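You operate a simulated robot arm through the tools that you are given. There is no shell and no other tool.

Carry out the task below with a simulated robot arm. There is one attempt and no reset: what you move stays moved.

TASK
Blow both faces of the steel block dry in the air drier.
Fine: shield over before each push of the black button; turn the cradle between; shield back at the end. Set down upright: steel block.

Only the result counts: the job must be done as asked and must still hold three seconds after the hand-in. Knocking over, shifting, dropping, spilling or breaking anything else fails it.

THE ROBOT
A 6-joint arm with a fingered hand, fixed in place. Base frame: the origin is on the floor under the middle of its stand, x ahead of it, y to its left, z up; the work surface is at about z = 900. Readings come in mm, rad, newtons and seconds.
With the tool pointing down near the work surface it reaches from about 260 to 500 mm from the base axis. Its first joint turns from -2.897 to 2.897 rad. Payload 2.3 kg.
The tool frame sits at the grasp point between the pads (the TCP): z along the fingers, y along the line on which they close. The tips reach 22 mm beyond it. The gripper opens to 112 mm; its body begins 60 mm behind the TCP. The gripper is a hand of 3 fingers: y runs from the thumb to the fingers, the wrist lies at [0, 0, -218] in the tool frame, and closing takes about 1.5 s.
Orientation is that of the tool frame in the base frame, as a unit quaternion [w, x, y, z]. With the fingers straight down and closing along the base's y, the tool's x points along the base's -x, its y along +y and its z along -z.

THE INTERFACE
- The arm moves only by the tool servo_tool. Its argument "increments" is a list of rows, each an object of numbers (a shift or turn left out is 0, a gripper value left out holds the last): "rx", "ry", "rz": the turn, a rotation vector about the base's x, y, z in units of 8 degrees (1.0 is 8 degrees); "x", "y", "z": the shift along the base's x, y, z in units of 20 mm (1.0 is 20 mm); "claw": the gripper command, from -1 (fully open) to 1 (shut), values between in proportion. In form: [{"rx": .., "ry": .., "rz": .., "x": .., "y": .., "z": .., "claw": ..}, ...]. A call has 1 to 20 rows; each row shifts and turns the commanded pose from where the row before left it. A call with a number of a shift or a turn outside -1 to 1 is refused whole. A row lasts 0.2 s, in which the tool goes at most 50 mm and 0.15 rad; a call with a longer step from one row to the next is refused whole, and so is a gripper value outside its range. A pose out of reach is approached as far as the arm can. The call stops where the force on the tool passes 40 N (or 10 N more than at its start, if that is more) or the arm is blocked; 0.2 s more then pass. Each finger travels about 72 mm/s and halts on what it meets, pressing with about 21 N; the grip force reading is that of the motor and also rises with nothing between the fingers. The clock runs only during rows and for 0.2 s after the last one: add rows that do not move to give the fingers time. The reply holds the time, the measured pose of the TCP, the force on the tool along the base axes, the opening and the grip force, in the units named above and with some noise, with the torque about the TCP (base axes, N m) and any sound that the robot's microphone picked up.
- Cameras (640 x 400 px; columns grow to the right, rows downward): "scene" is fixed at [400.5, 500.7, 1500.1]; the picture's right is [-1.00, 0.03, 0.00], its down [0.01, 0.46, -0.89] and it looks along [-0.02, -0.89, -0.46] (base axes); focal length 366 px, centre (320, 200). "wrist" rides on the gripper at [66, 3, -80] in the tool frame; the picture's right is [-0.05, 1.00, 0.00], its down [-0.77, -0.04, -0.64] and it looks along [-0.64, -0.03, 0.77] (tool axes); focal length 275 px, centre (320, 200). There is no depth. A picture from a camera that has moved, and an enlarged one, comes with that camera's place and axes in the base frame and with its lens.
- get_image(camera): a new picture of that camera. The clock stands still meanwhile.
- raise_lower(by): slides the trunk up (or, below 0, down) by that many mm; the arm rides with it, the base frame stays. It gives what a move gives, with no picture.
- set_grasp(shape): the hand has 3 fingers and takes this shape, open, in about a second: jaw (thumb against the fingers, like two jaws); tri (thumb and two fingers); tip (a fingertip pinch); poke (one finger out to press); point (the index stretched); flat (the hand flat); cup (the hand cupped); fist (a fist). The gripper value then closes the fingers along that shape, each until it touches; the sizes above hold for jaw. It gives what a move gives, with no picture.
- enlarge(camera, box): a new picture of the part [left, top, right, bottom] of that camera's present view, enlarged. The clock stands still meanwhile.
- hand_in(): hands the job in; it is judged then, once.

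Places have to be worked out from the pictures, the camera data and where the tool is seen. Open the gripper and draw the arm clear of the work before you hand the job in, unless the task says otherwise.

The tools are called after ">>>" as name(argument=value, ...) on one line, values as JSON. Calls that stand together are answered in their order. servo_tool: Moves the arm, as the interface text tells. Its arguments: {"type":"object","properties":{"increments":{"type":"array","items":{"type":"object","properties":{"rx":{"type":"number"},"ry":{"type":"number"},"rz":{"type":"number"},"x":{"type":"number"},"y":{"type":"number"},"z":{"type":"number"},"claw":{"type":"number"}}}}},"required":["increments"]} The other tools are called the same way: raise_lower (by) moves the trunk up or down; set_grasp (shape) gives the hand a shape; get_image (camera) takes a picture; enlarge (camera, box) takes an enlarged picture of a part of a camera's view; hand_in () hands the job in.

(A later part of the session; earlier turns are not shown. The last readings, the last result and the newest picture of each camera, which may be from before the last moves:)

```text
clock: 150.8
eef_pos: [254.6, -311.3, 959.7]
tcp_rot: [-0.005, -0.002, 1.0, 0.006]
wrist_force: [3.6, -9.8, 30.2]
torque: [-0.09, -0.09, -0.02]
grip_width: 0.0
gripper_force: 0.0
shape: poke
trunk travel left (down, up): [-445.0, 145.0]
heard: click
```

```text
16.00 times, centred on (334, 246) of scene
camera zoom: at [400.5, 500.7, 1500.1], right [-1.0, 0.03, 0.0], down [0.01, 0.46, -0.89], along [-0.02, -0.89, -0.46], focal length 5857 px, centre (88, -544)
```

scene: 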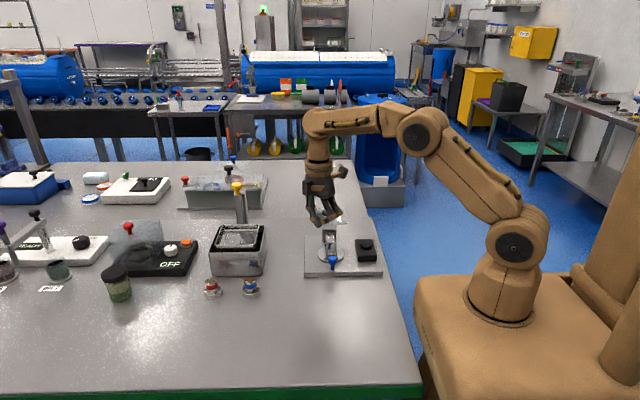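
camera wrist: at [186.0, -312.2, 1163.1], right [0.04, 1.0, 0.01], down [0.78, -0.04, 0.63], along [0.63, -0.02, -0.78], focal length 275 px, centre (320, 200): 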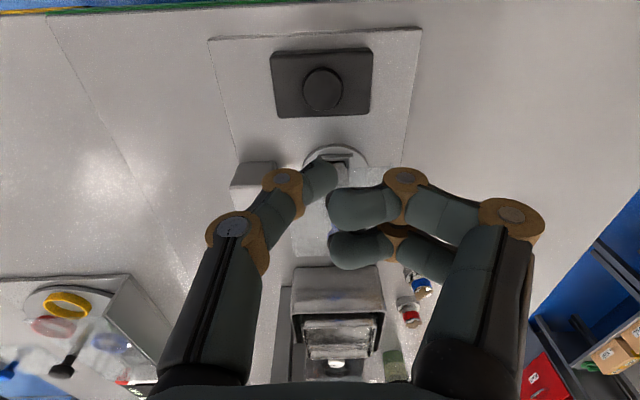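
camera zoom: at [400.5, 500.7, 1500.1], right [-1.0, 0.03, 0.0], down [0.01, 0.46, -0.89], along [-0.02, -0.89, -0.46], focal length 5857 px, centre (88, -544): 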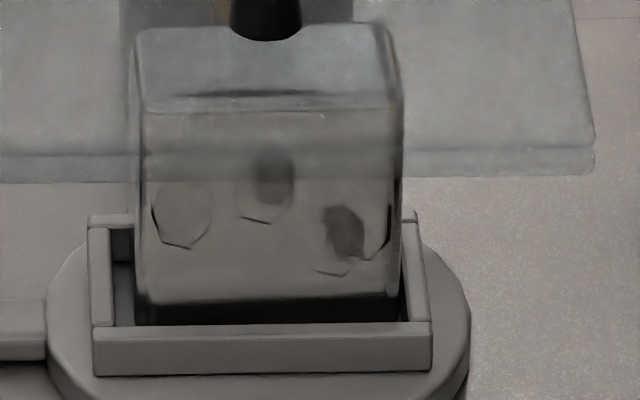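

The discs are still on face A, which is the far side from the nozzle now. I'll release the button and then look at the nozzle-side face with the wrist camera.

>>> servo_tool(increments=[{"z": 0.5}, {"z": 0.6}, {}, {}, {}])

>>> raise_lower(by=100)

>>> servo_tool(increments=[{"rz": 1, "x": 0.4, "y": -0.1}, {"rz": 1, "x": 0.4, "y": -0.1}, {"rz": 1, "x": 0.4, "y": -0.1}, {"rz": 1, "x": 0.4, "y": -0.2}, {"rz": 1, "x": 0.4, "y": -0.2}, {"rz": 0.6, "x": 0.4, "y": -0.2}, {"x": 0.4, "y": -0.2}, {}])

>>> get_image(camera="wrist")

```text
clock: 152.0
eef_pos: [256.3, -312.6, 980.4]
tcp_rot: [-0.005, -0.002, 1.0, 0.005]
wrist_force: [0.3, -0.5, -0.1]
torque: [-0.03, 0.02, -0.03]
grip_width: 0.1
gripper_force: 0.0
shape: poke
trunk travel left (down, up): [-445.0, 145.0]
```

```text
clock: 153.3
eef_pos: [256.5, -312.4, 1080.1]
tcp_rot: [-0.005, -0.002, 1.0, 0.006]
wrist_force: [-0.2, 0.2, 0.5]
torque: [-0.02, -0.01, 0.01]
grip_width: 0.0
gripper_force: 0.0
shape: poke
trunk travel left (down, up): [-545.0, 45.0]
```

```text
clock: 155.1
eef_pos: [311.4, -335.2, 1080.2]
tcp_rot: [-0.006, -0.383, 0.924, 0.003]
wrist_force: [1.2, 0.0, 0.4]
torque: [-0.03, 0.0, -0.05]
grip_width: 0.0
gripper_force: 0.0
shape: poke
trunk travel left (down, up): [-545.0, 45.0]
```

```text
taken
camera wrist: at [263.5, -380.1, 1162.5], right [-0.67, 0.74, 0.01], down [0.58, 0.52, 0.63], along [0.46, 0.43, -0.78], focal length 275 px, centre (320, 200)
```

wrist: 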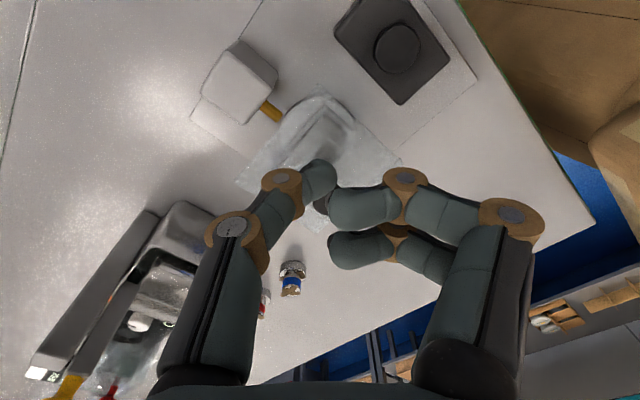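

>>> enlarge(camera="wrist", box=[260, 85, 380, 185])

```text
4.00 times, centred on (320, 135) of wrist
camera zoom: at [263.5, -380.1, 1162.5], right [-0.67, 0.74, 0.01], down [0.58, 0.52, 0.63], along [0.46, 0.43, -0.78], focal length 1101 px, centre (320, 460)
```

zoom: 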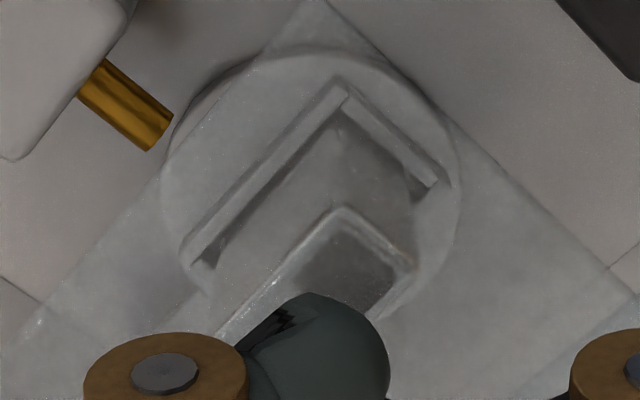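

Through the frosted shield I can't judge that face. I'll take the shield back (needed anyway) and then look at it directly. First I go to the knob's +y side with yaw -90.

>>> servo_tool(increments=[{"rz": -1, "y": 0.3, "x": 0.1}, {"rz": -1, "y": 0.3, "x": 0.1}, {"rz": -1, "y": 0.3, "x": 0.1}, {"rz": -1, "y": 0.3, "x": 0.1}, {"rz": -1, "y": 0.3, "x": 0.1}, {"rz": -1, "y": 0.3, "x": 0.1}, {"rz": -1, "y": 0.3, "x": 0.15}, {"rz": -1, "y": 0.3, "x": 0.15}, {"rz": -1, "y": 0.3, "x": 0.15}, {"rz": -1, "y": 0.3, "x": 0.15}, {"rz": -1, "y": 0.3, "x": 0.15}, {"rz": -1, "y": 0.3, "x": 0.15}, {"rz": -1, "y": 0.3, "x": 0.15}, {"rz": -1, "y": 0.25, "x": 0.15}, {"rz": -1}, {"rz": -1}, {"rz": -0.9}, {}])

>>> get_image(camera="wrist")

```text
clock: 158.9
eef_pos: [348.0, -250.9, 1081.2]
tcp_rot: [0.001, 0.709, 0.705, 0.008]
wrist_force: [-0.2, -0.9, 0.6]
torque: [0.05, 0.01, 0.0]
grip_width: 0.0
gripper_force: 0.1
shape: poke
trunk travel left (down, up): [-545.0, 45.0]
```

```text
taken
camera wrist: at [350.2, -186.3, 1162.5], right [1.0, -0.05, 0.01], down [-0.05, -0.78, 0.63], along [-0.02, -0.63, -0.78], focal length 275 px, centre (320, 200)
```

wrist: 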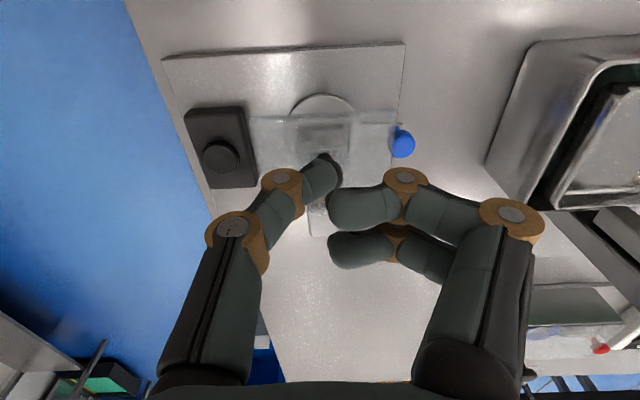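

I'll descend on the +y side of the knob and push the shield back, adding tilt on the way as before.

>>> servo_tool(increments=[{"z": -1}, {"z": -1}, {"z": -1}, {"y": -0.4}, {"y": -0.45}, {"y": -0.5}, {"y": -0.5}, {"y": -0.5}, {"y": -0.5}, {"y": -0.5, "rx": -0.27, "ry": -0.26}, {"y": -0.5, "rx": -0.27, "ry": -0.26}, {"y": -0.5, "rx": -0.27, "ry": -0.26}, {"y": -0.5, "rx": -0.27, "ry": -0.26}, {}])

>>> enlarge(camera="scene", box=[280, 160, 400, 280])

>>> get_image(camera="wrist")

```text
clock: 161.9
eef_pos: [347.0, -347.3, 1021.7]
tcp_rot: [0.107, 0.704, 0.702, 0.006]
wrist_force: [0.1, 0.8, -1.0]
torque: [0.02, 0.05, -0.01]
grip_width: 0.1
gripper_force: 0.0
shape: poke
trunk travel left (down, up): [-545.0, 45.0]
```

```text
3.33 times, centred on (340, 220) of scene
camera zoom: at [400.5, 500.7, 1500.1], right [-1.0, 0.03, 0.0], down [0.01, 0.46, -0.89], along [-0.02, -0.89, -0.46], focal length 1220 px, centre (253, 133)
```

zoom: 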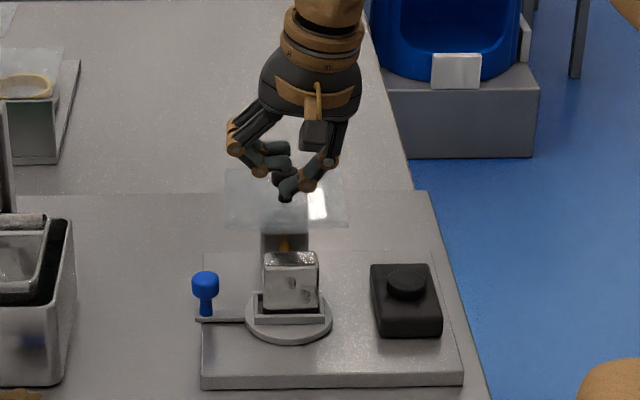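

```text
taken
camera wrist: at [338.3, -271.2, 1092.3], right [0.99, -0.04, 0.16], down [-0.14, -0.67, 0.72], along [0.08, -0.74, -0.67], focal length 275 px, centre (320, 200)
```

wrist: 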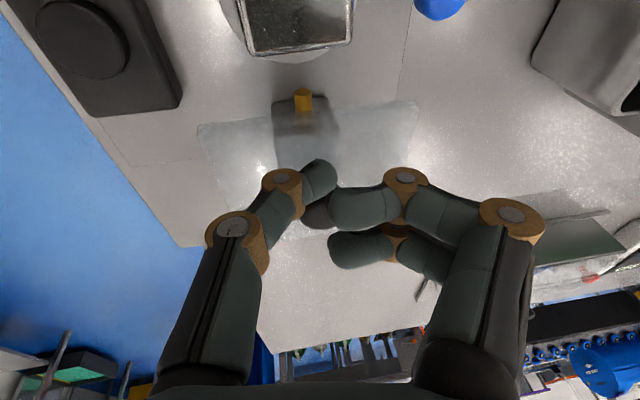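

Nearly back. I'll push the rest of the way to the stop and then rise.

>>> servo_tool(increments=[{"y": -0.4}, {"y": -0.4}, {}])

>>> servo_tool(increments=[{"y": -0.2}, {}])

>>> servo_tool(increments=[{"y": -0.15}, {}])

```text
clock: 162.7
eef_pos: [348.4, -364.4, 1020.9]
tcp_rot: [0.105, 0.704, 0.703, 0.006]
wrist_force: [0.1, 0.6, 0.0]
torque: [-0.01, 0.0, 0.03]
grip_width: 0.0
gripper_force: 0.1
shape: poke
trunk travel left (down, up): [-545.0, 45.0]
```

```text
clock: 163.3
eef_pos: [347.5, -366.1, 1021.3]
tcp_rot: [0.105, 0.704, 0.703, 0.005]
wrist_force: [-0.6, 6.5, -0.3]
torque: [0.12, 0.04, 0.05]
grip_width: 0.0
gripper_force: 0.1
shape: poke
trunk travel left (down, up): [-545.0, 45.0]
```

```text
clock: 163.9
eef_pos: [346.5, -368.3, 1021.8]
tcp_rot: [0.105, 0.704, 0.702, 0.006]
wrist_force: [-1.0, 19.2, -4.2]
torque: [0.35, 0.03, 0.02]
grip_width: 0.0
gripper_force: 0.1
shape: poke
trunk travel left (down, up): [-545.0, 45.0]
```

The back stop is reached. I'll back off, rise, level, and turn to yaw +45° so the camera looks at the nozzle-side face.

>>> servo_tool(increments=[{"y": 0.5}, {"z": 1}, {"z": 1}, {"z": 1, "rx": 0.27, "ry": 0.26, "x": -0.3}, {"rx": 0.27, "ry": 0.26, "x": -0.5, "y": 0.2}, {"rx": 0.27, "ry": 0.26, "x": -0.5, "y": 0.2}, {"rx": 0.27, "ry": 0.26, "x": -0.5, "y": 0.2}, {"rz": 1}, {"rz": 1}, {"rz": 1}, {"rz": 1}, {"rz": 1}, {"rz": 1}, {"rz": 1}, {"rz": 1}, {}])

>>> servo_tool(increments=[{"rz": 1}, {"rz": 1}, {"rz": 1}, {"rz": 1}, {"rz": 1}, {"rz": 1}, {"rz": 1}, {"rz": 1}, {"rz": 0.9}, {}])

>>> get_image(camera="wrist")

```text
clock: 167.3
eef_pos: [309.6, -348.2, 1079.4]
tcp_rot: [-0.004, 0.226, 0.974, 0.006]
wrist_force: [0.4, -0.2, 0.1]
torque: [-0.04, 0.05, -0.01]
grip_width: 0.0
gripper_force: 0.2
shape: poke
trunk travel left (down, up): [-545.0, 45.0]
```

```text
clock: 169.5
eef_pos: [309.8, -348.3, 1079.7]
tcp_rot: [-0.007, -0.383, 0.924, 0.003]
wrist_force: [-0.3, 0.1, 0.3]
torque: [-0.03, 0.01, -0.03]
grip_width: 0.2
gripper_force: 0.1
shape: poke
out of reach, approached as far as the arm can: row 2
trunk travel left (down, up): [-545.0, 45.0]
```

```text
taken
camera wrist: at [261.6, -393.7, 1161.9], right [-0.67, 0.74, 0.01], down [0.58, 0.52, 0.63], along [0.46, 0.43, -0.78], focal length 275 px, centre (320, 200)
```

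wrist: 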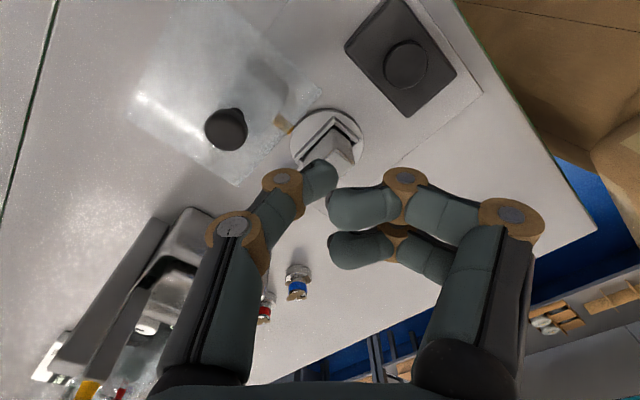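

>>> enlarge(camera="wrist", box=[270, 90, 390, 190])

```text
4.00 times, centred on (330, 140) of wrist
camera zoom: at [261.6, -393.7, 1161.9], right [-0.67, 0.74, 0.01], down [0.58, 0.52, 0.63], along [0.46, 0.43, -0.78], focal length 1101 px, centre (280, 440)
```

zoom: 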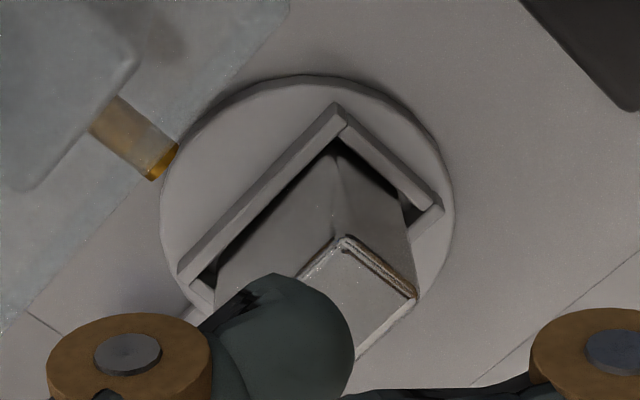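

The visible part of the nozzle-side face has no discs. I'll shift a little to see the whole face without the thumb in the way.

>>> servo_tool(increments=[{"x": 0.6, "y": 0.2}, {"x": 0.4, "y": 0.4}, {}])

>>> enlarge(camera="wrist", box=[260, 50, 400, 170])

```text
clock: 170.3
eef_pos: [326.7, -335.0, 1076.8]
tcp_rot: [-0.007, -0.383, 0.924, 0.003]
wrist_force: [-0.1, 0.2, 0.3]
torque: [-0.03, -0.03, -0.03]
grip_width: 0.0
gripper_force: 0.0
shape: poke
out of reach, approached as far as the arm can: row 1
trunk travel left (down, up): [-545.0, 45.0]
```

```text
3.33 times, centred on (330, 110) of wrist
camera zoom: at [278.7, -380.2, 1159.9], right [-0.67, 0.74, 0.01], down [0.58, 0.52, 0.63], along [0.46, 0.43, -0.78], focal length 918 px, centre (287, 500)
```

zoom: 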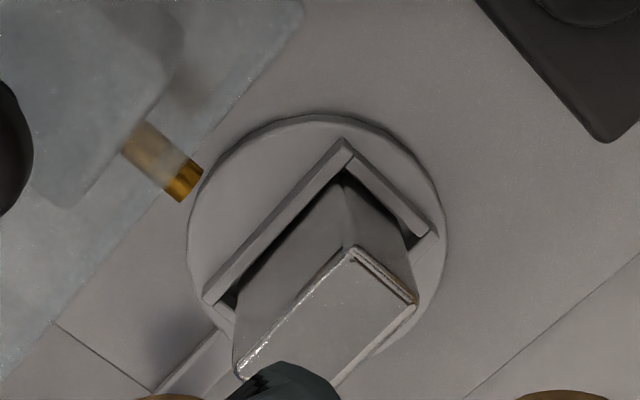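

The nozzle-side face (B) is now clean, so the long push dried it, while the short first push did not dry face A. I'll turn the cradle to 180° again and repeat with a long hold. First I raise the trunk and set the hand up behind the blue ball at (418, -302).

>>> raise_lower(by=30)

>>> servo_tool(increments=[{"rz": -1}, {"rz": -1}, {"rz": -1}, {"rz": -1}, {"rz": -1}, {"rz": -1}, {"rz": -1}, {"rz": -1}, {"rz": -1, "x": 0.1, "y": 0.1}, {"rz": -1, "x": 0.1, "y": 0.1}, {"rz": -1, "x": 0.1, "y": 0.1}, {"rz": -1, "x": 0.1, "y": 0.1}, {"rz": -1, "x": 0.1, "y": 0.1}, {"rz": -1, "x": 0.1, "y": 0.1}, {"rz": -1, "x": 0.1, "y": 0.1}, {"rz": -0.6}, {}])

```text
clock: 171.1
eef_pos: [327.1, -335.5, 1107.8]
tcp_rot: [-0.007, -0.382, 0.924, 0.003]
wrist_force: [0.3, 0.7, 0.3]
torque: [-0.01, 0.03, 0.01]
grip_width: 0.0
gripper_force: 0.0
shape: poke
trunk travel left (down, up): [-575.0, 15.0]
```

```text
clock: 174.7
eef_pos: [340.7, -320.5, 1107.7]
tcp_rot: [0.0, 0.642, 0.766, 0.007]
wrist_force: [-0.3, -0.2, -0.4]
torque: [0.01, 0.0, 0.0]
grip_width: 0.2
gripper_force: 0.1
shape: poke
trunk travel left (down, up): [-575.0, 15.0]
```

Yaw -80° is reached. I'll tilt outward 16° and move over to (420, -328).

>>> servo_tool(increments=[{"x": 0.79, "y": -0.075, "z": -0.33, "rx": -0.242, "ry": -0.318}, {"x": 0.79, "y": -0.075, "z": -0.33, "rx": -0.242, "ry": -0.318}, {"x": 0.79, "y": -0.075, "z": -0.33, "rx": -0.242, "ry": -0.318}, {"x": 0.79, "y": -0.075, "z": -0.33, "rx": -0.242, "ry": -0.318}, {"x": 0.79, "y": -0.075, "z": -0.33, "rx": -0.242, "ry": -0.318}, {}])

>>> get_image(camera="wrist")

>>> enlarge(camera="scene", box=[270, 170, 390, 290])

```text
clock: 176.1
eef_pos: [418.8, -327.5, 1073.8]
tcp_rot: [0.139, 0.635, 0.76, 0.013]
wrist_force: [0.7, -0.5, -0.3]
torque: [0.02, 0.03, -0.01]
grip_width: 0.0
gripper_force: 0.2
shape: poke
trunk travel left (down, up): [-575.0, 15.0]
```

```text
taken
camera wrist: at [392.8, -251.3, 1140.4], right [0.97, 0.15, 0.21], down [-0.06, -0.65, 0.75], along [0.25, -0.74, -0.62], focal length 275 px, centre (320, 200)
```

wrist: 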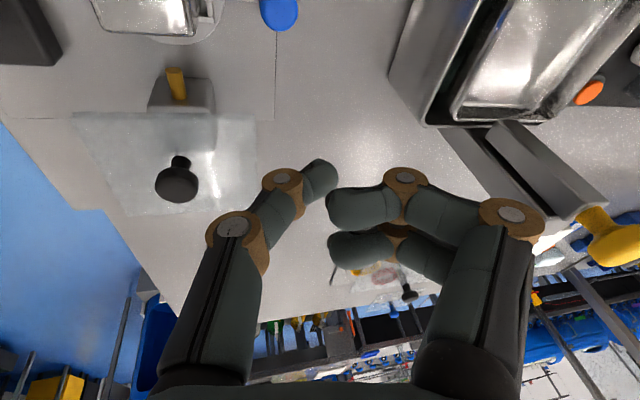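

```text
3.33 times, centred on (330, 230) of scene
camera zoom: at [400.5, 500.7, 1500.1], right [-1.0, 0.03, 0.0], down [0.01, 0.46, -0.89], along [-0.02, -0.89, -0.46], focal length 1220 px, centre (287, 100)
```

zoom: 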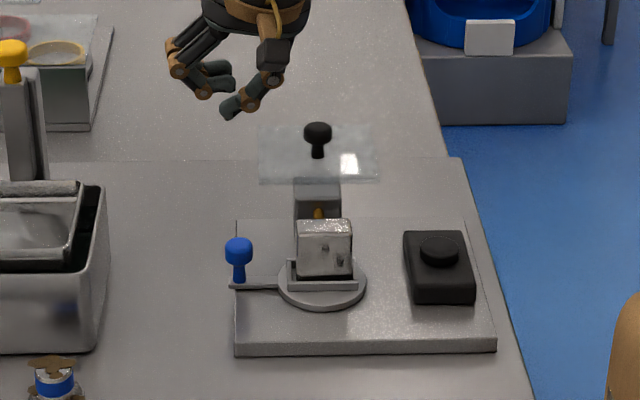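

The ball is confirmed at (417, -302). I'll descend to z≈966 behind it.

>>> servo_tool(increments=[{"z": -1}, {"z": -1}, {"z": -1}, {"z": -1}, {"z": -1}, {"z": -0.45}, {}])

>>> get_image(camera="wrist")

>>> enlarge(camera="scene", box=[270, 190, 390, 290])

```text
clock: 177.7
eef_pos: [419.1, -329.2, 967.4]
tcp_rot: [0.14, 0.635, 0.76, 0.013]
wrist_force: [-0.4, 0.9, -0.1]
torque: [0.03, 0.01, 0.01]
grip_width: 0.0
gripper_force: 0.1
shape: poke
trunk travel left (down, up): [-575.0, 15.0]
```

```text
taken
camera wrist: at [392.8, -252.1, 1033.1], right [0.97, 0.15, 0.21], down [-0.06, -0.65, 0.75], along [0.25, -0.74, -0.62], focal length 275 px, centre (320, 200)
```

wrist: 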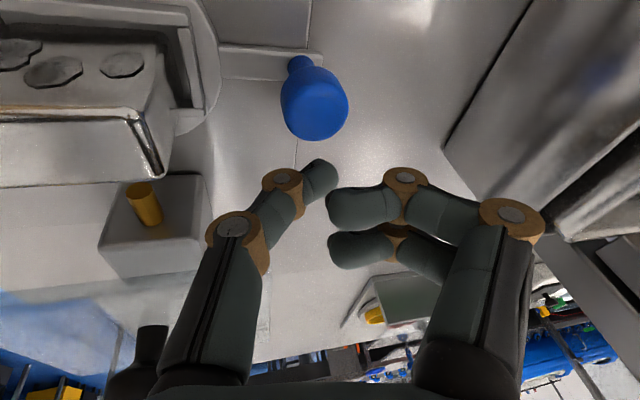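

```text
4.00 times, centred on (330, 240) of scene
camera zoom: at [400.5, 500.7, 1500.1], right [-1.0, 0.03, 0.0], down [0.01, 0.46, -0.89], along [-0.02, -0.89, -0.46], focal length 1464 px, centre (280, 40)
```

zoom: 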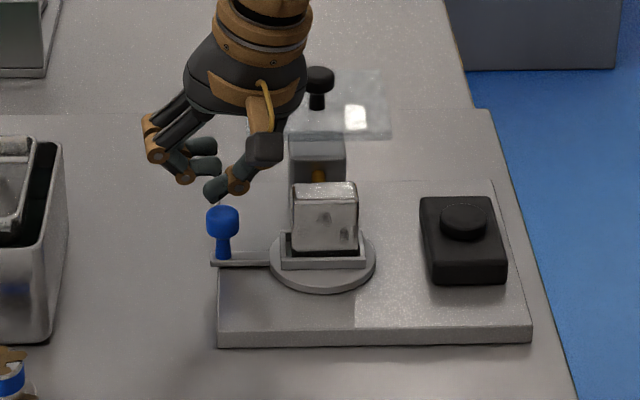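

All clear. I'll push the ball along the arc from 0° to about 24°, then on to 72°, removing the tilt as I go.

>>> servo_tool(increments=[{"y": 0.2, "z": -0.12}, {"y": 0.24}, {"x": 0.091, "y": 0.4915, "rz": 1}, {"x": 0.0215, "y": 0.4995, "rz": 1}, {"x": -0.0485, "y": 0.4975, "rz": 1}, {}])

>>> get_image(camera="wrist")

```text
clock: 179.1
eef_pos: [419.7, -290.0, 962.7]
tcp_rot: [0.132, 0.463, 0.876, 0.042]
wrist_force: [1.0, 0.2, -0.2]
torque: [0.02, 0.0, -0.01]
grip_width: 0.0
gripper_force: 0.1
shape: poke
trunk travel left (down, up): [-575.0, 15.0]
```

```text
taken
camera wrist: at [364.7, -231.0, 1029.3], right [0.82, 0.53, 0.21], down [0.21, -0.62, 0.75], along [0.53, -0.58, -0.62], focal length 275 px, centre (320, 200)
```

wrist: 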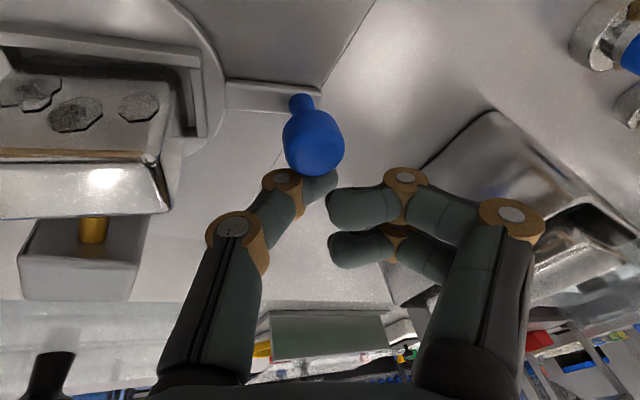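

The cradle follows (about 22°). I'll continue to about 72°, co-rotating and levelling the hand.

>>> servo_tool(increments=[{"x": -0.117, "y": 0.4865, "rz": 1, "rx": 0.054, "ry": 0.329}, {"x": -0.1835, "y": 0.465, "rz": 1, "rx": 0.008, "ry": 0.333}, {"x": -0.2465, "y": 0.4345, "rz": 1, "rx": -0.038, "ry": 0.331}, {"x": -0.3045, "y": 0.3965, "rz": 1, "rx": -0.084, "ry": 0.322}, {"x": -0.357, "y": 0.3505, "rz": 1, "rx": -0.128, "ry": 0.307}, {}])

>>> get_image(camera="wrist")

>>> enlarge(camera="scene", box=[270, 190, 390, 290])

```text
clock: 180.4
eef_pos: [397.8, -246.0, 963.0]
tcp_rot: [0.015, 0.136, 0.99, 0.019]
wrist_force: [0.1, -0.4, -0.2]
torque: [-0.01, 0.0, 0.03]
grip_width: 0.0
gripper_force: 0.0
shape: poke
trunk travel left (down, up): [-575.0, 15.0]
```

```text
taken
camera wrist: at [331.2, -229.0, 1042.5], right [0.31, 0.95, 0.04], down [0.71, -0.27, 0.65], along [0.63, -0.17, -0.76], focal length 275 px, centre (320, 200)
```

wrist: 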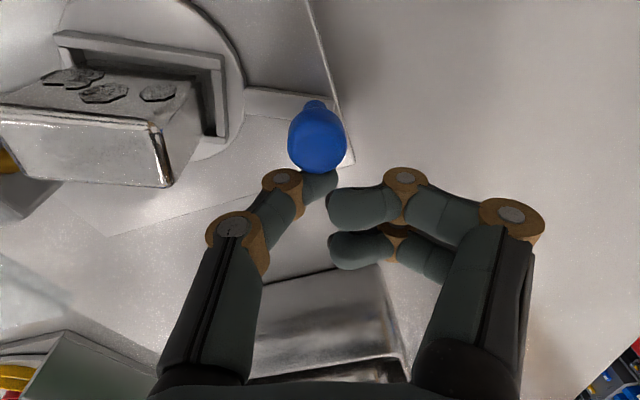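

```text
4.00 times, centred on (330, 240) of scene
camera zoom: at [400.5, 500.7, 1500.1], right [-1.0, 0.03, 0.0], down [0.01, 0.46, -0.89], along [-0.02, -0.89, -0.46], focal length 1464 px, centre (280, 40)
```

zoom: 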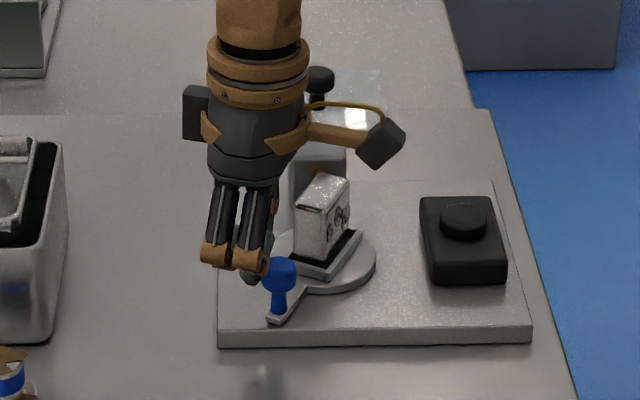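

θ is about 62°. One more step, then I'll lift off, lower the trunk and reposition for the second half.

>>> servo_tool(increments=[{"x": -0.402, "y": 0.297, "rz": 1, "rx": -0.17, "ry": 0.287}, {}, {"x": 0.2, "y": -0.05}, {"z": 1}, {"z": 1}, {"z": 1}, {"z": 1}, {"z": 1}, {"z": 0.6}, {}])

>>> servo_tool(increments=[{"rz": 1}, {"rz": 1}, {"rz": 1}, {"rz": 1}, {"rz": 1}, {"rz": 1}, {}])

>>> get_image(camera="wrist")

>>> enlarge(camera="scene", box=[270, 190, 390, 290])

```text
clock: 182.7
eef_pos: [392.1, -243.0, 1075.4]
tcp_rot: [-0.004, 0.068, 0.998, 0.005]
wrist_force: [0.3, 0.0, 0.0]
torque: [-0.01, 0.01, 0.04]
grip_width: 0.2
gripper_force: 0.1
shape: poke
trunk travel left (down, up): [-575.0, 15.0]
```

```text
clock: 184.2
eef_pos: [392.1, -241.4, 1075.5]
tcp_rot: [-0.007, -0.345, 0.939, 0.003]
wrist_force: [-0.9, 0.6, 0.8]
torque: [0.0, -0.02, -0.02]
grip_width: 0.1
gripper_force: 0.0
shape: poke
trunk travel left (down, up): [-575.0, 15.0]
```

```text
taken
camera wrist: at [340.9, -283.5, 1157.8], right [-0.61, 0.79, 0.01], down [0.62, 0.47, 0.63], along [0.49, 0.39, -0.78], focal length 275 px, centre (320, 200)
```

wrist: 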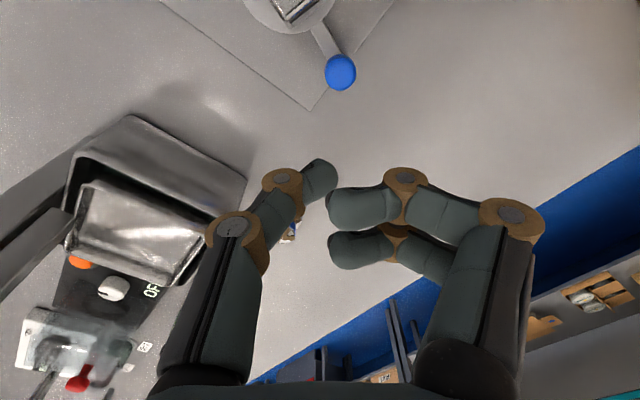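

```text
4.00 times, centred on (330, 240) of scene
camera zoom: at [400.5, 500.7, 1500.1], right [-1.0, 0.03, 0.0], down [0.01, 0.46, -0.89], along [-0.02, -0.89, -0.46], focal length 1464 px, centre (280, 40)
```

zoom: 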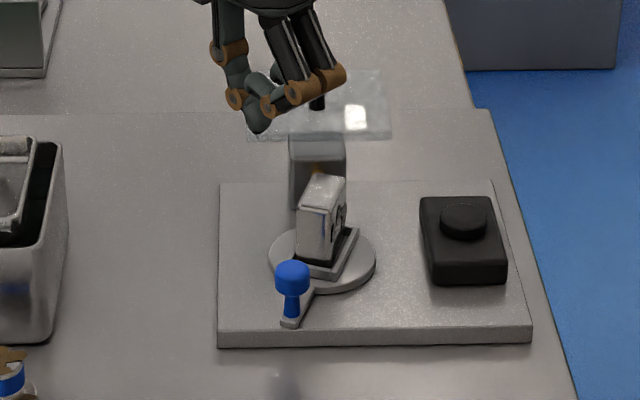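

θ≈71°, and the ball is at (372, -239). I'll lower the trunk in two stages, rising with the arm in between, to get the right reach for the near half.

>>> raise_lower(by=-70)

>>> servo_tool(increments=[{"z": 1}, {"z": 1}, {"rz": 0.7}, {}])

>>> raise_lower(by=-40)

>>> get_image(camera="wrist")

```text
clock: 185.3
eef_pos: [391.9, -241.5, 1005.7]
tcp_rot: [-0.006, -0.344, 0.939, 0.004]
wrist_force: [-0.6, 0.3, 0.5]
torque: [-0.01, -0.02, -0.01]
grip_width: 0.1
gripper_force: 0.1
shape: poke
trunk travel left (down, up): [-505.0, 85.0]
```

```text
clock: 186.3
eef_pos: [392.2, -241.6, 1047.3]
tcp_rot: [-0.007, -0.389, 0.921, 0.002]
wrist_force: [0.2, 0.0, -0.4]
torque: [0.01, 0.03, -0.02]
grip_width: 0.2
gripper_force: 0.0
shape: poke
trunk travel left (down, up): [-505.0, 85.0]
```

```text
clock: 187.2
eef_pos: [391.6, -241.1, 1006.4]
tcp_rot: [-0.007, -0.389, 0.921, 0.003]
wrist_force: [-0.4, 0.3, -0.8]
torque: [-0.03, -0.02, -0.01]
grip_width: 0.0
gripper_force: 0.1
shape: poke
trunk travel left (down, up): [-465.0, 125.0]
```

```text
taken
camera wrist: at [344.7, -287.6, 1088.6], right [-0.68, 0.73, 0.01], down [0.57, 0.53, 0.63], along [0.45, 0.44, -0.78], focal length 275 px, centre (320, 200)
```

wrist: 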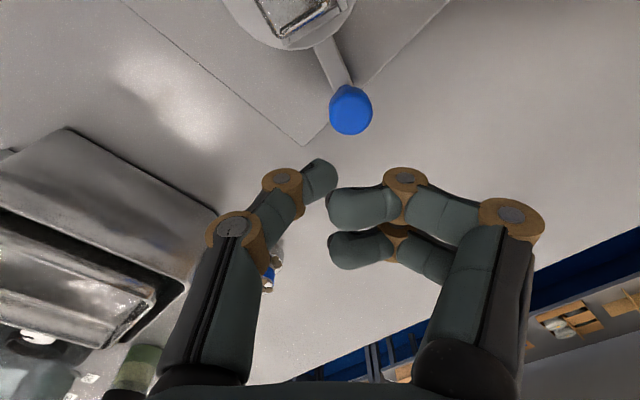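

I'll line up at (393, -245), descend to z≈963, and push along the arc from 71° onward.

>>> servo_tool(increments=[{"x": 0.07, "y": -0.19, "z": -0.7}, {"z": -0.7}, {"z": -0.75}, {"x": -0.28, "y": 0.1}, {"x": -0.42, "y": 0.2385}, {"x": -0.4475, "y": 0.1785}, {"x": -0.468, "y": 0.1135}, {}])

>>> get_image(camera="wrist")

>>> enlarge(camera="scene", box=[280, 190, 400, 290])

```text
clock: 189.0
eef_pos: [360.9, -232.2, 962.8]
tcp_rot: [-0.007, -0.389, 0.921, 0.003]
wrist_force: [-0.5, 0.5, 0.1]
torque: [-0.01, -0.03, 0.0]
grip_width: 0.0
gripper_force: 0.1
shape: poke
trunk travel left (down, up): [-465.0, 125.0]
```

```text
taken
camera wrist: at [313.7, -278.1, 1045.2], right [-0.68, 0.73, 0.01], down [0.57, 0.53, 0.63], along [0.45, 0.44, -0.78], focal length 275 px, centre (320, 200)
```

wrist: 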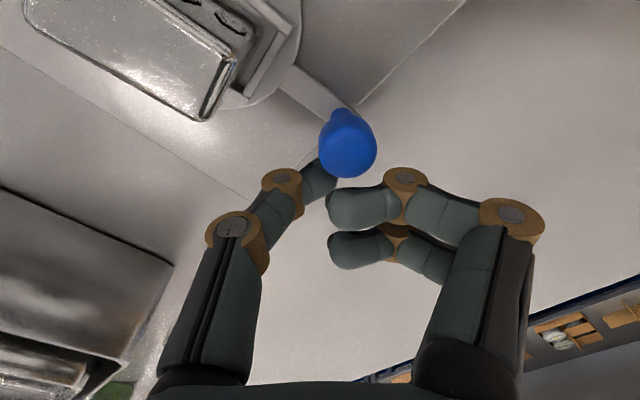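

```text
4.00 times, centred on (340, 240) of scene
camera zoom: at [400.5, 500.7, 1500.1], right [-1.0, 0.03, 0.0], down [0.01, 0.46, -0.89], along [-0.02, -0.89, -0.46], focal length 1464 px, centre (240, 40)
```

zoom: 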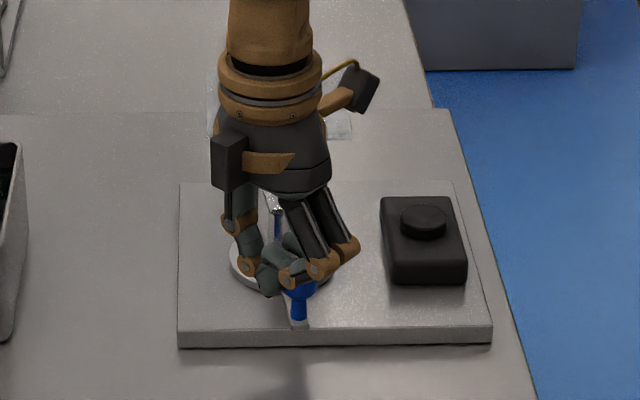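

The handle has passed 90°. I'll continue the arc.

>>> servo_tool(increments=[{"x": -0.48, "y": 0.048}, {"x": -0.481, "y": -0.019}, {"x": -0.4745, "y": -0.086}, {"x": -0.457, "y": -0.1515}, {"x": -0.432, "y": -0.213}, {}])

>>> get_image(camera="wrist")

>>> enlarge(camera="scene", box=[280, 190, 400, 290])

```text
clock: 190.4
eef_pos: [313.2, -241.2, 963.2]
tcp_rot: [-0.007, -0.39, 0.921, 0.002]
wrist_force: [0.7, 0.4, 0.3]
torque: [0.01, 0.03, -0.01]
grip_width: 0.2
gripper_force: 0.1
shape: poke
trunk travel left (down, up): [-465.0, 125.0]
```

```text
taken
camera wrist: at [266.7, -286.6, 1045.9], right [-0.68, 0.73, 0.01], down [0.57, 0.53, 0.63], along [0.45, 0.44, -0.78], focal length 275 px, centre (320, 200)
```

wrist: 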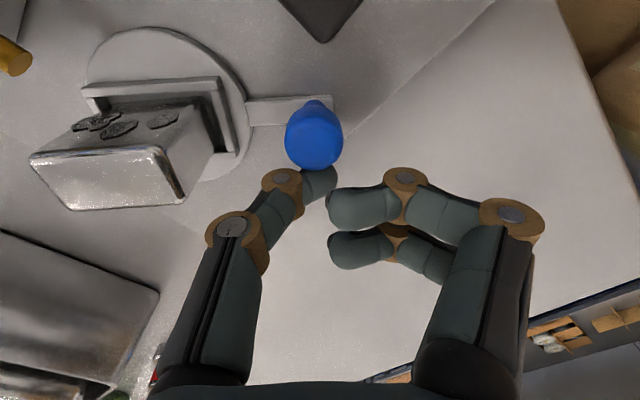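

```text
4.00 times, centred on (340, 240) of scene
camera zoom: at [400.5, 500.7, 1500.1], right [-1.0, 0.03, 0.0], down [0.01, 0.46, -0.89], along [-0.02, -0.89, -0.46], focal length 1464 px, centre (240, 40)
```

zoom: 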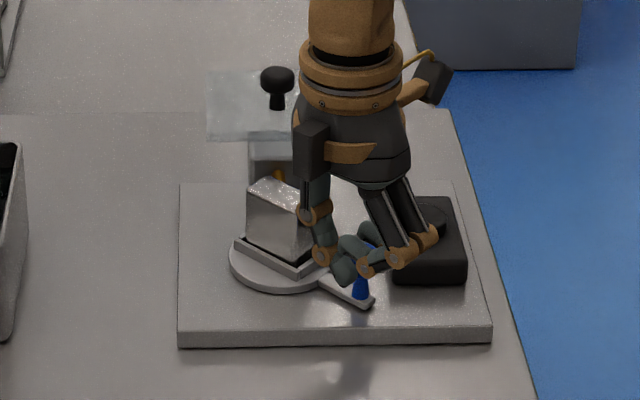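

θ≈136°, and the dried face B toward the camera looks clean. I'll continue to about 168°.

>>> servo_tool(increments=[{"x": -0.3985, "y": -0.2715}, {"x": -0.356, "y": -0.3245}, {"x": -0.308, "y": -0.371}, {"x": -0.253, "y": -0.4095}, {}])

>>> get_image(camera="wrist")

>>> enlarge(camera="scene", box=[290, 200, 400, 285])

```text
clock: 191.6
eef_pos: [288.4, -269.0, 964.1]
tcp_rot: [-0.007, -0.389, 0.921, 0.004]
wrist_force: [-0.2, 0.0, 0.4]
torque: [0.01, -0.02, 0.02]
grip_width: 0.1
gripper_force: 0.0
shape: poke
trunk travel left (down, up): [-465.0, 125.0]
```

```text
taken
camera wrist: at [240.8, -314.8, 1045.5], right [-0.68, 0.73, 0.01], down [0.57, 0.53, 0.63], along [0.45, 0.44, -0.78], focal length 275 px, centre (320, 200)
```

wrist: 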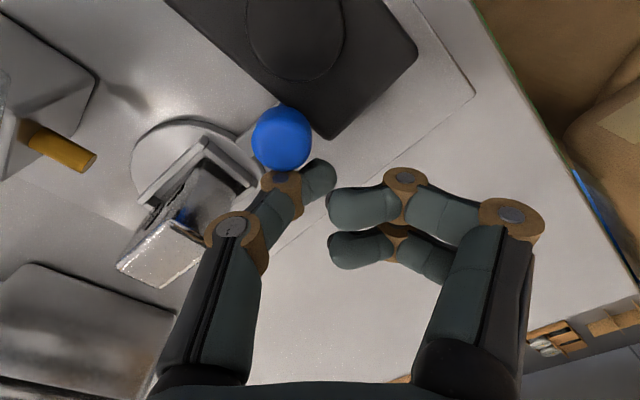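

```text
4.71 times, centred on (345, 242) of scene
camera zoom: at [400.5, 500.7, 1500.1], right [-1.0, 0.03, 0.0], down [0.01, 0.46, -0.89], along [-0.02, -0.89, -0.46], focal length 1723 px, centre (202, 0)
```

zoom: 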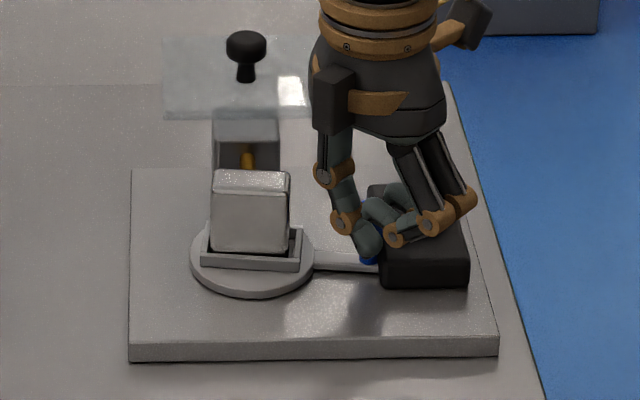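

θ≈170° and face B is clearly clean now. I'll push the last degrees carefully toward exactly 180°, feeling for an end stop.

>>> servo_tool(increments=[{"x": -0.1, "y": -0.2}, {"x": -0.094, "y": -0.2}, {}])

>>> servo_tool(increments=[{"x": -0.04, "y": -0.15}, {}])

>>> get_image(camera="wrist")

>>> enlarge(camera="scene", box=[310, 225, 390, 280])

```text
clock: 192.4
eef_pos: [285.0, -276.7, 963.3]
tcp_rot: [-0.007, -0.388, 0.922, 0.003]
wrist_force: [1.9, 3.3, 0.0]
torque: [0.02, 0.0, 0.04]
grip_width: 0.0
gripper_force: 0.1
shape: poke
trunk travel left (down, up): [-465.0, 125.0]
```

```text
clock: 193.0
eef_pos: [285.4, -277.2, 961.7]
tcp_rot: [-0.008, -0.389, 0.921, 0.003]
wrist_force: [6.1, 8.7, 3.1]
torque: [0.01, -0.04, 0.16]
grip_width: 0.0
gripper_force: 0.0
shape: poke
trunk travel left (down, up): [-465.0, 125.0]
```

```text
taken
camera wrist: at [238.7, -323.5, 1045.0], right [-0.68, 0.73, 0.01], down [0.57, 0.53, 0.63], along [0.45, 0.43, -0.78], focal length 275 px, centre (320, 200)
```

wrist: 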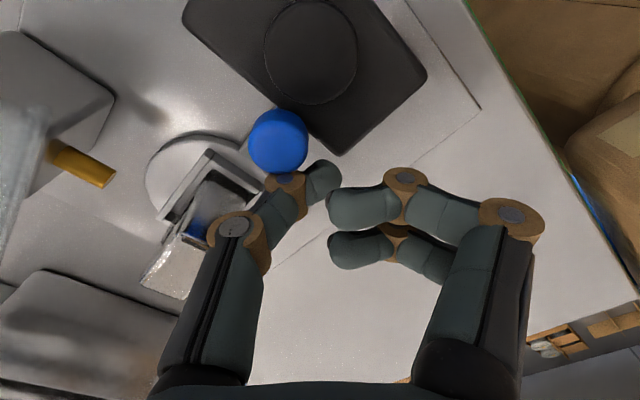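

```text
7.27 times, centred on (350, 252) of scene
camera zoom: at [400.5, 500.7, 1500.1], right [-1.0, 0.03, 0.0], down [0.01, 0.46, -0.89], along [-0.02, -0.89, -0.46], focal length 2662 px, centre (102, -182)
```

zoom: 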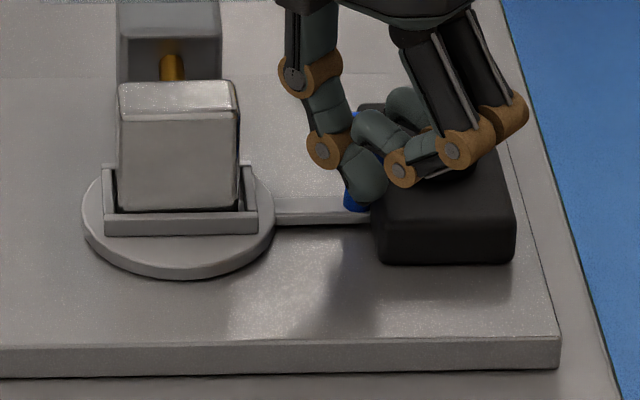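

A stop is felt (about 10 N) with the ball at (284, -302): the cradle is squarely at 180°. I'll back off, rise and raise the trunk for the shield.

>>> servo_tool(increments=[{"x": 0.1, "y": 0.3}, {"z": 1}, {"z": 1}, {"z": 1}, {}])

>>> raise_lower(by=80)

>>> enlarge(camera="scene", box=[310, 215, 390, 280])

```text
clock: 194.2
eef_pos: [284.0, -274.5, 1023.3]
tcp_rot: [-0.007, -0.389, 0.921, 0.003]
wrist_force: [-0.4, -0.2, -0.3]
torque: [0.03, -0.01, -0.03]
grip_width: 0.0
gripper_force: 0.1
shape: poke
trunk travel left (down, up): [-465.0, 125.0]
```

```text
clock: 195.3
eef_pos: [284.6, -275.1, 1103.6]
tcp_rot: [-0.007, -0.389, 0.921, 0.003]
wrist_force: [1.3, 0.1, 0.9]
torque: [-0.03, 0.02, -0.02]
grip_width: 0.1
gripper_force: 0.0
shape: poke
trunk travel left (down, up): [-545.0, 45.0]
```

```text
6.15 times, centred on (350, 248) of scene
camera zoom: at [400.5, 500.7, 1500.1], right [-1.0, 0.03, 0.0], down [0.01, 0.46, -0.89], along [-0.02, -0.89, -0.46], focal length 2253 px, centre (135, -92)
```

zoom: 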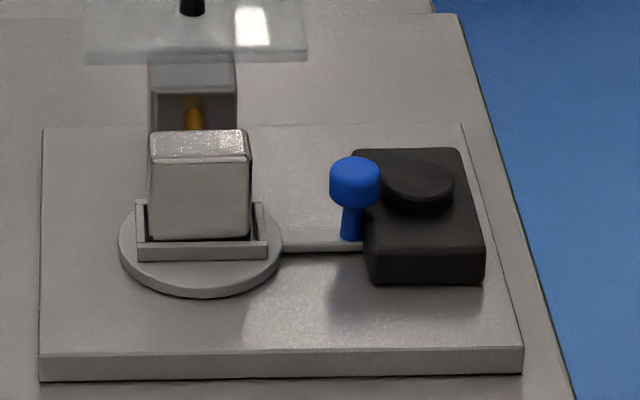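

The block's camera-side face (B) is clean and the cradle is square at 180°. Now the shield goes over again: turn to yaw -90 and go behind its knob via the same route as before.

>>> servo_tool(increments=[{"rz": -1, "y": -0.1}, {"rz": -1, "y": -0.15}, {"rz": -1, "y": -0.15}, {"rz": -1, "y": -0.15}, {"rz": -1, "y": -0.15}, {"rz": -1, "y": -0.15}, {"rz": -1, "y": -0.15}, {"rz": -1, "y": -0.15, "z": -0.1}, {"rz": -1, "y": -0.15, "z": -0.1}, {"rz": -1, "y": -0.15, "z": -0.1}, {"rz": -1, "y": -0.15, "z": -0.1}, {"rz": -1, "y": -0.15, "z": -0.1}, {"rz": -1, "y": -0.15, "z": -0.1}, {"rz": -1, "y": -0.15, "z": -0.1}, {"rz": -1, "y": -0.15, "z": -0.1}, {"rz": -1, "y": -0.15, "z": -0.1}, {"rz": -1, "y": -0.15, "z": -0.1}, {}])

>>> servo_tool(increments=[{"y": -0.83, "x": 0.1, "z": -0.4, "rx": -0.302, "ry": -0.262}, {"y": -0.83, "x": 0.1, "z": -0.4, "rx": -0.302, "ry": -0.262}, {"y": -0.83, "x": 0.1, "z": -0.5, "rx": -0.302, "ry": -0.262}, {"y": -0.83, "x": 0.1, "z": -0.5, "rx": -0.302, "ry": -0.262}, {"y": -0.83, "z": -0.4, "rx": -0.302, "ry": -0.262}, {}])

>>> get_image(camera="wrist")

```text
clock: 199.1
eef_pos: [283.9, -326.0, 1082.8]
tcp_rot: [0.001, 0.709, 0.705, 0.008]
wrist_force: [0.2, -0.4, 0.1]
torque: [-0.01, -0.01, -0.01]
grip_width: 0.1
gripper_force: 0.2
shape: poke
trunk travel left (down, up): [-545.0, 45.0]
```

```text
clock: 200.5
eef_pos: [294.0, -407.6, 1041.1]
tcp_rot: [0.14, 0.7, 0.7, -0.002]
wrist_force: [0.3, 0.7, 0.3]
torque: [0.03, 0.05, -0.02]
grip_width: 0.0
gripper_force: 0.1
shape: poke
trunk travel left (down, up): [-545.0, 45.0]
```

```text
taken
camera wrist: at [282.5, -328.0, 1107.2], right [0.98, -0.03, 0.2], down [-0.17, -0.63, 0.76], along [0.11, -0.78, -0.62], focal length 275 px, centre (320, 200)
```

wrist: 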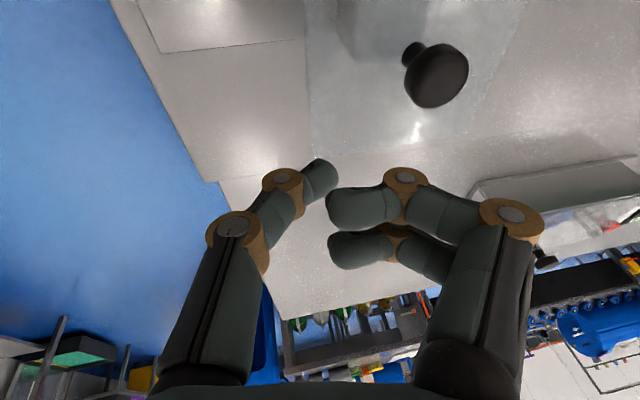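

The knob is at (349, -384). I'll move behind it and lower.

>>> servo_tool(increments=[{"y": -0.2, "x": 0.6}, {"x": 0.75}, {"x": 0.75}, {"x": 0.5}, {"z": -0.5}, {"z": -0.45}, {}])

>>> get_image(camera="wrist")

```text
clock: 202.1
eef_pos: [343.2, -409.4, 1022.5]
tcp_rot: [0.139, 0.7, 0.7, -0.002]
wrist_force: [1.1, 0.1, -0.6]
torque: [0.0, 0.02, -0.01]
grip_width: 0.2
gripper_force: 0.1
shape: poke
trunk travel left (down, up): [-545.0, 45.0]
```

```text
taken
camera wrist: at [332.3, -329.9, 1087.2], right [0.98, -0.03, 0.2], down [-0.17, -0.63, 0.76], along [0.11, -0.78, -0.62], focal length 275 px, centre (320, 200)
```

wrist: 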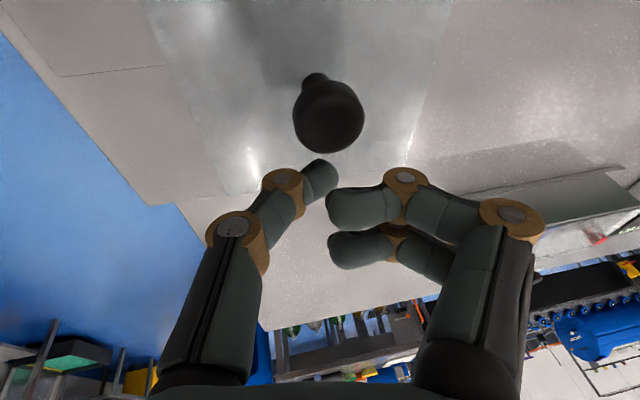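

Same situation as last time. I'll push the shield over with the same sequence.

>>> servo_tool(increments=[{"x": 0.2, "y": 0.3}, {"y": 0.45}, {"y": 0.45, "rx": 0.19, "ry": 0.165}, {"y": 0.45, "rx": 0.19, "ry": 0.165}, {"y": 0.45, "rx": 0.19, "ry": 0.165}, {"y": 0.45, "rx": 0.19, "ry": 0.165}, {"y": 0.45}, {"y": 0.45}, {"y": 0.45}, {"y": 0.45}, {"y": 0.35}, {"y": 0.3}, {}])

>>> servo_tool(increments=[{"y": 0.2}, {}])

>>> enlarge(camera="scene", box=[280, 170, 400, 280])

```text
clock: 204.9
eef_pos: [349.8, -310.6, 1021.0]
tcp_rot: [0.069, 0.707, 0.704, 0.003]
wrist_force: [-0.9, -0.5, -0.1]
torque: [-0.02, -0.02, 0.01]
grip_width: 0.0
gripper_force: 0.1
shape: poke
trunk travel left (down, up): [-545.0, 45.0]
```

```text
clock: 205.5
eef_pos: [349.6, -307.5, 1020.9]
tcp_rot: [0.07, 0.707, 0.704, 0.003]
wrist_force: [0.3, 0.5, 0.1]
torque: [-0.01, 0.01, 0.01]
grip_width: 0.0
gripper_force: 0.1
shape: poke
trunk travel left (down, up): [-545.0, 45.0]
```

```text
3.64 times, centred on (340, 225) of scene
camera zoom: at [400.5, 500.7, 1500.1], right [-1.0, 0.03, 0.0], down [0.01, 0.46, -0.89], along [-0.02, -0.89, -0.46], focal length 1331 px, centre (247, 109)
```

zoom: 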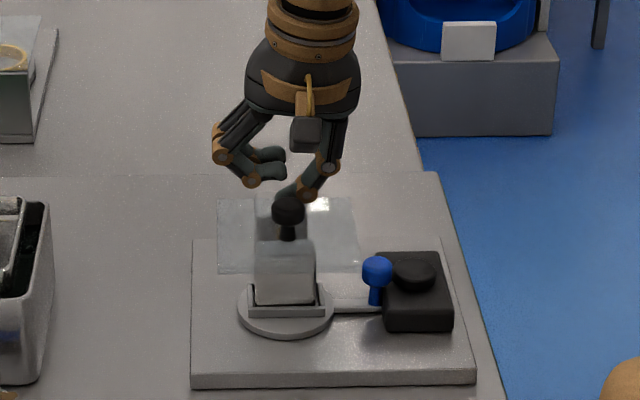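

I'll push the last couple of millimetres to the stop.

>>> servo_tool(increments=[{"y": 0.15}, {}])

>>> servo_tool(increments=[{"y": 0.12}, {}])

```text
clock: 206.1
eef_pos: [348.3, -305.9, 1021.0]
tcp_rot: [0.07, 0.707, 0.704, 0.003]
wrist_force: [0.0, -4.6, 0.0]
torque: [-0.09, -0.01, -0.02]
grip_width: 0.2
gripper_force: 0.1
shape: poke
trunk travel left (down, up): [-545.0, 45.0]
```

```text
clock: 206.7
eef_pos: [348.8, -304.5, 1021.1]
tcp_rot: [0.068, 0.707, 0.704, 0.003]
wrist_force: [1.1, -9.9, -0.4]
torque: [-0.1, 0.0, 0.01]
grip_width: 0.1
gripper_force: 0.1
shape: poke
trunk travel left (down, up): [-545.0, 45.0]
```

The shield is fully over (10 N at the stop). I'll back off, rise, level, turn to yaw 0 and go above the button, keeping to x≈250 because the blue ball is beside it.

>>> servo_tool(increments=[{"y": -0.5}, {"z": 1}, {"z": 1}, {"z": 1}, {"rx": 0.38, "ry": 0.32, "x": -0.4}, {"rx": 0.38, "ry": 0.32, "x": -0.4}, {"rz": 1, "x": -0.42}, {"rz": 1, "x": -0.42}, {"rz": 1, "x": -0.42}, {"rz": 1, "x": -0.42}, {"rz": 1, "x": -0.42}, {"rz": 1, "x": -0.42}, {"rz": 1, "x": -0.42}, {"rz": 1, "x": -0.42}, {"rz": 1, "x": -0.42}, {"rz": 1, "x": -0.4}, {"rz": 1}, {"rz": 0.25}, {}])

>>> raise_lower(by=-100)

>>> get_image(camera="wrist")

>>> enlarge(camera="scene", box=[300, 190, 400, 275])

```text
clock: 210.7
eef_pos: [249.4, -311.5, 1080.8]
tcp_rot: [-0.005, 0.002, 1.0, 0.006]
wrist_force: [0.1, 0.6, -0.7]
torque: [0.0, -0.02, -0.02]
grip_width: 0.0
gripper_force: 0.0
shape: poke
trunk travel left (down, up): [-545.0, 45.0]
```

```text
clock: 212.1
eef_pos: [249.7, -311.9, 980.9]
tcp_rot: [-0.006, 0.002, 1.0, 0.006]
wrist_force: [-0.3, -0.7, 0.5]
torque: [0.0, 0.0, 0.0]
grip_width: 0.0
gripper_force: 0.0
shape: poke
trunk travel left (down, up): [-445.0, 145.0]
```

```text
taken
camera wrist: at [183.8, -310.2, 1062.6], right [0.05, 1.0, 0.01], down [0.78, -0.05, 0.63], along [0.63, -0.02, -0.78], focal length 275 px, centre (320, 200)
```

wrist: 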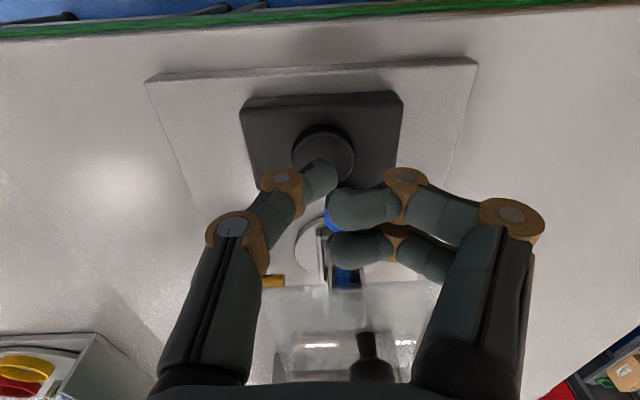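

```text
4.71 times, centred on (350, 232) of scene
camera zoom: at [400.5, 500.7, 1500.1], right [-1.0, 0.03, 0.0], down [0.01, 0.46, -0.89], along [-0.02, -0.89, -0.46], focal length 1723 px, centre (179, 47)
```

zoom: 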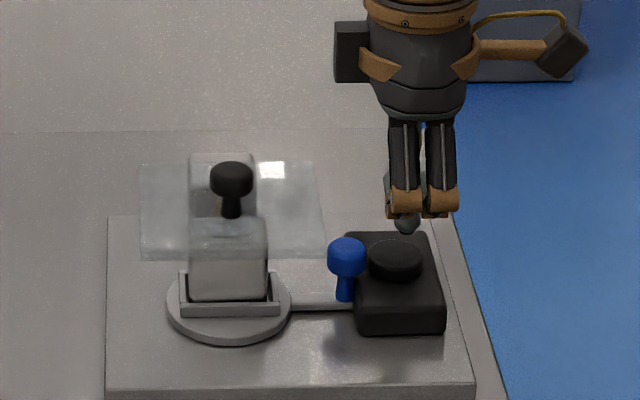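

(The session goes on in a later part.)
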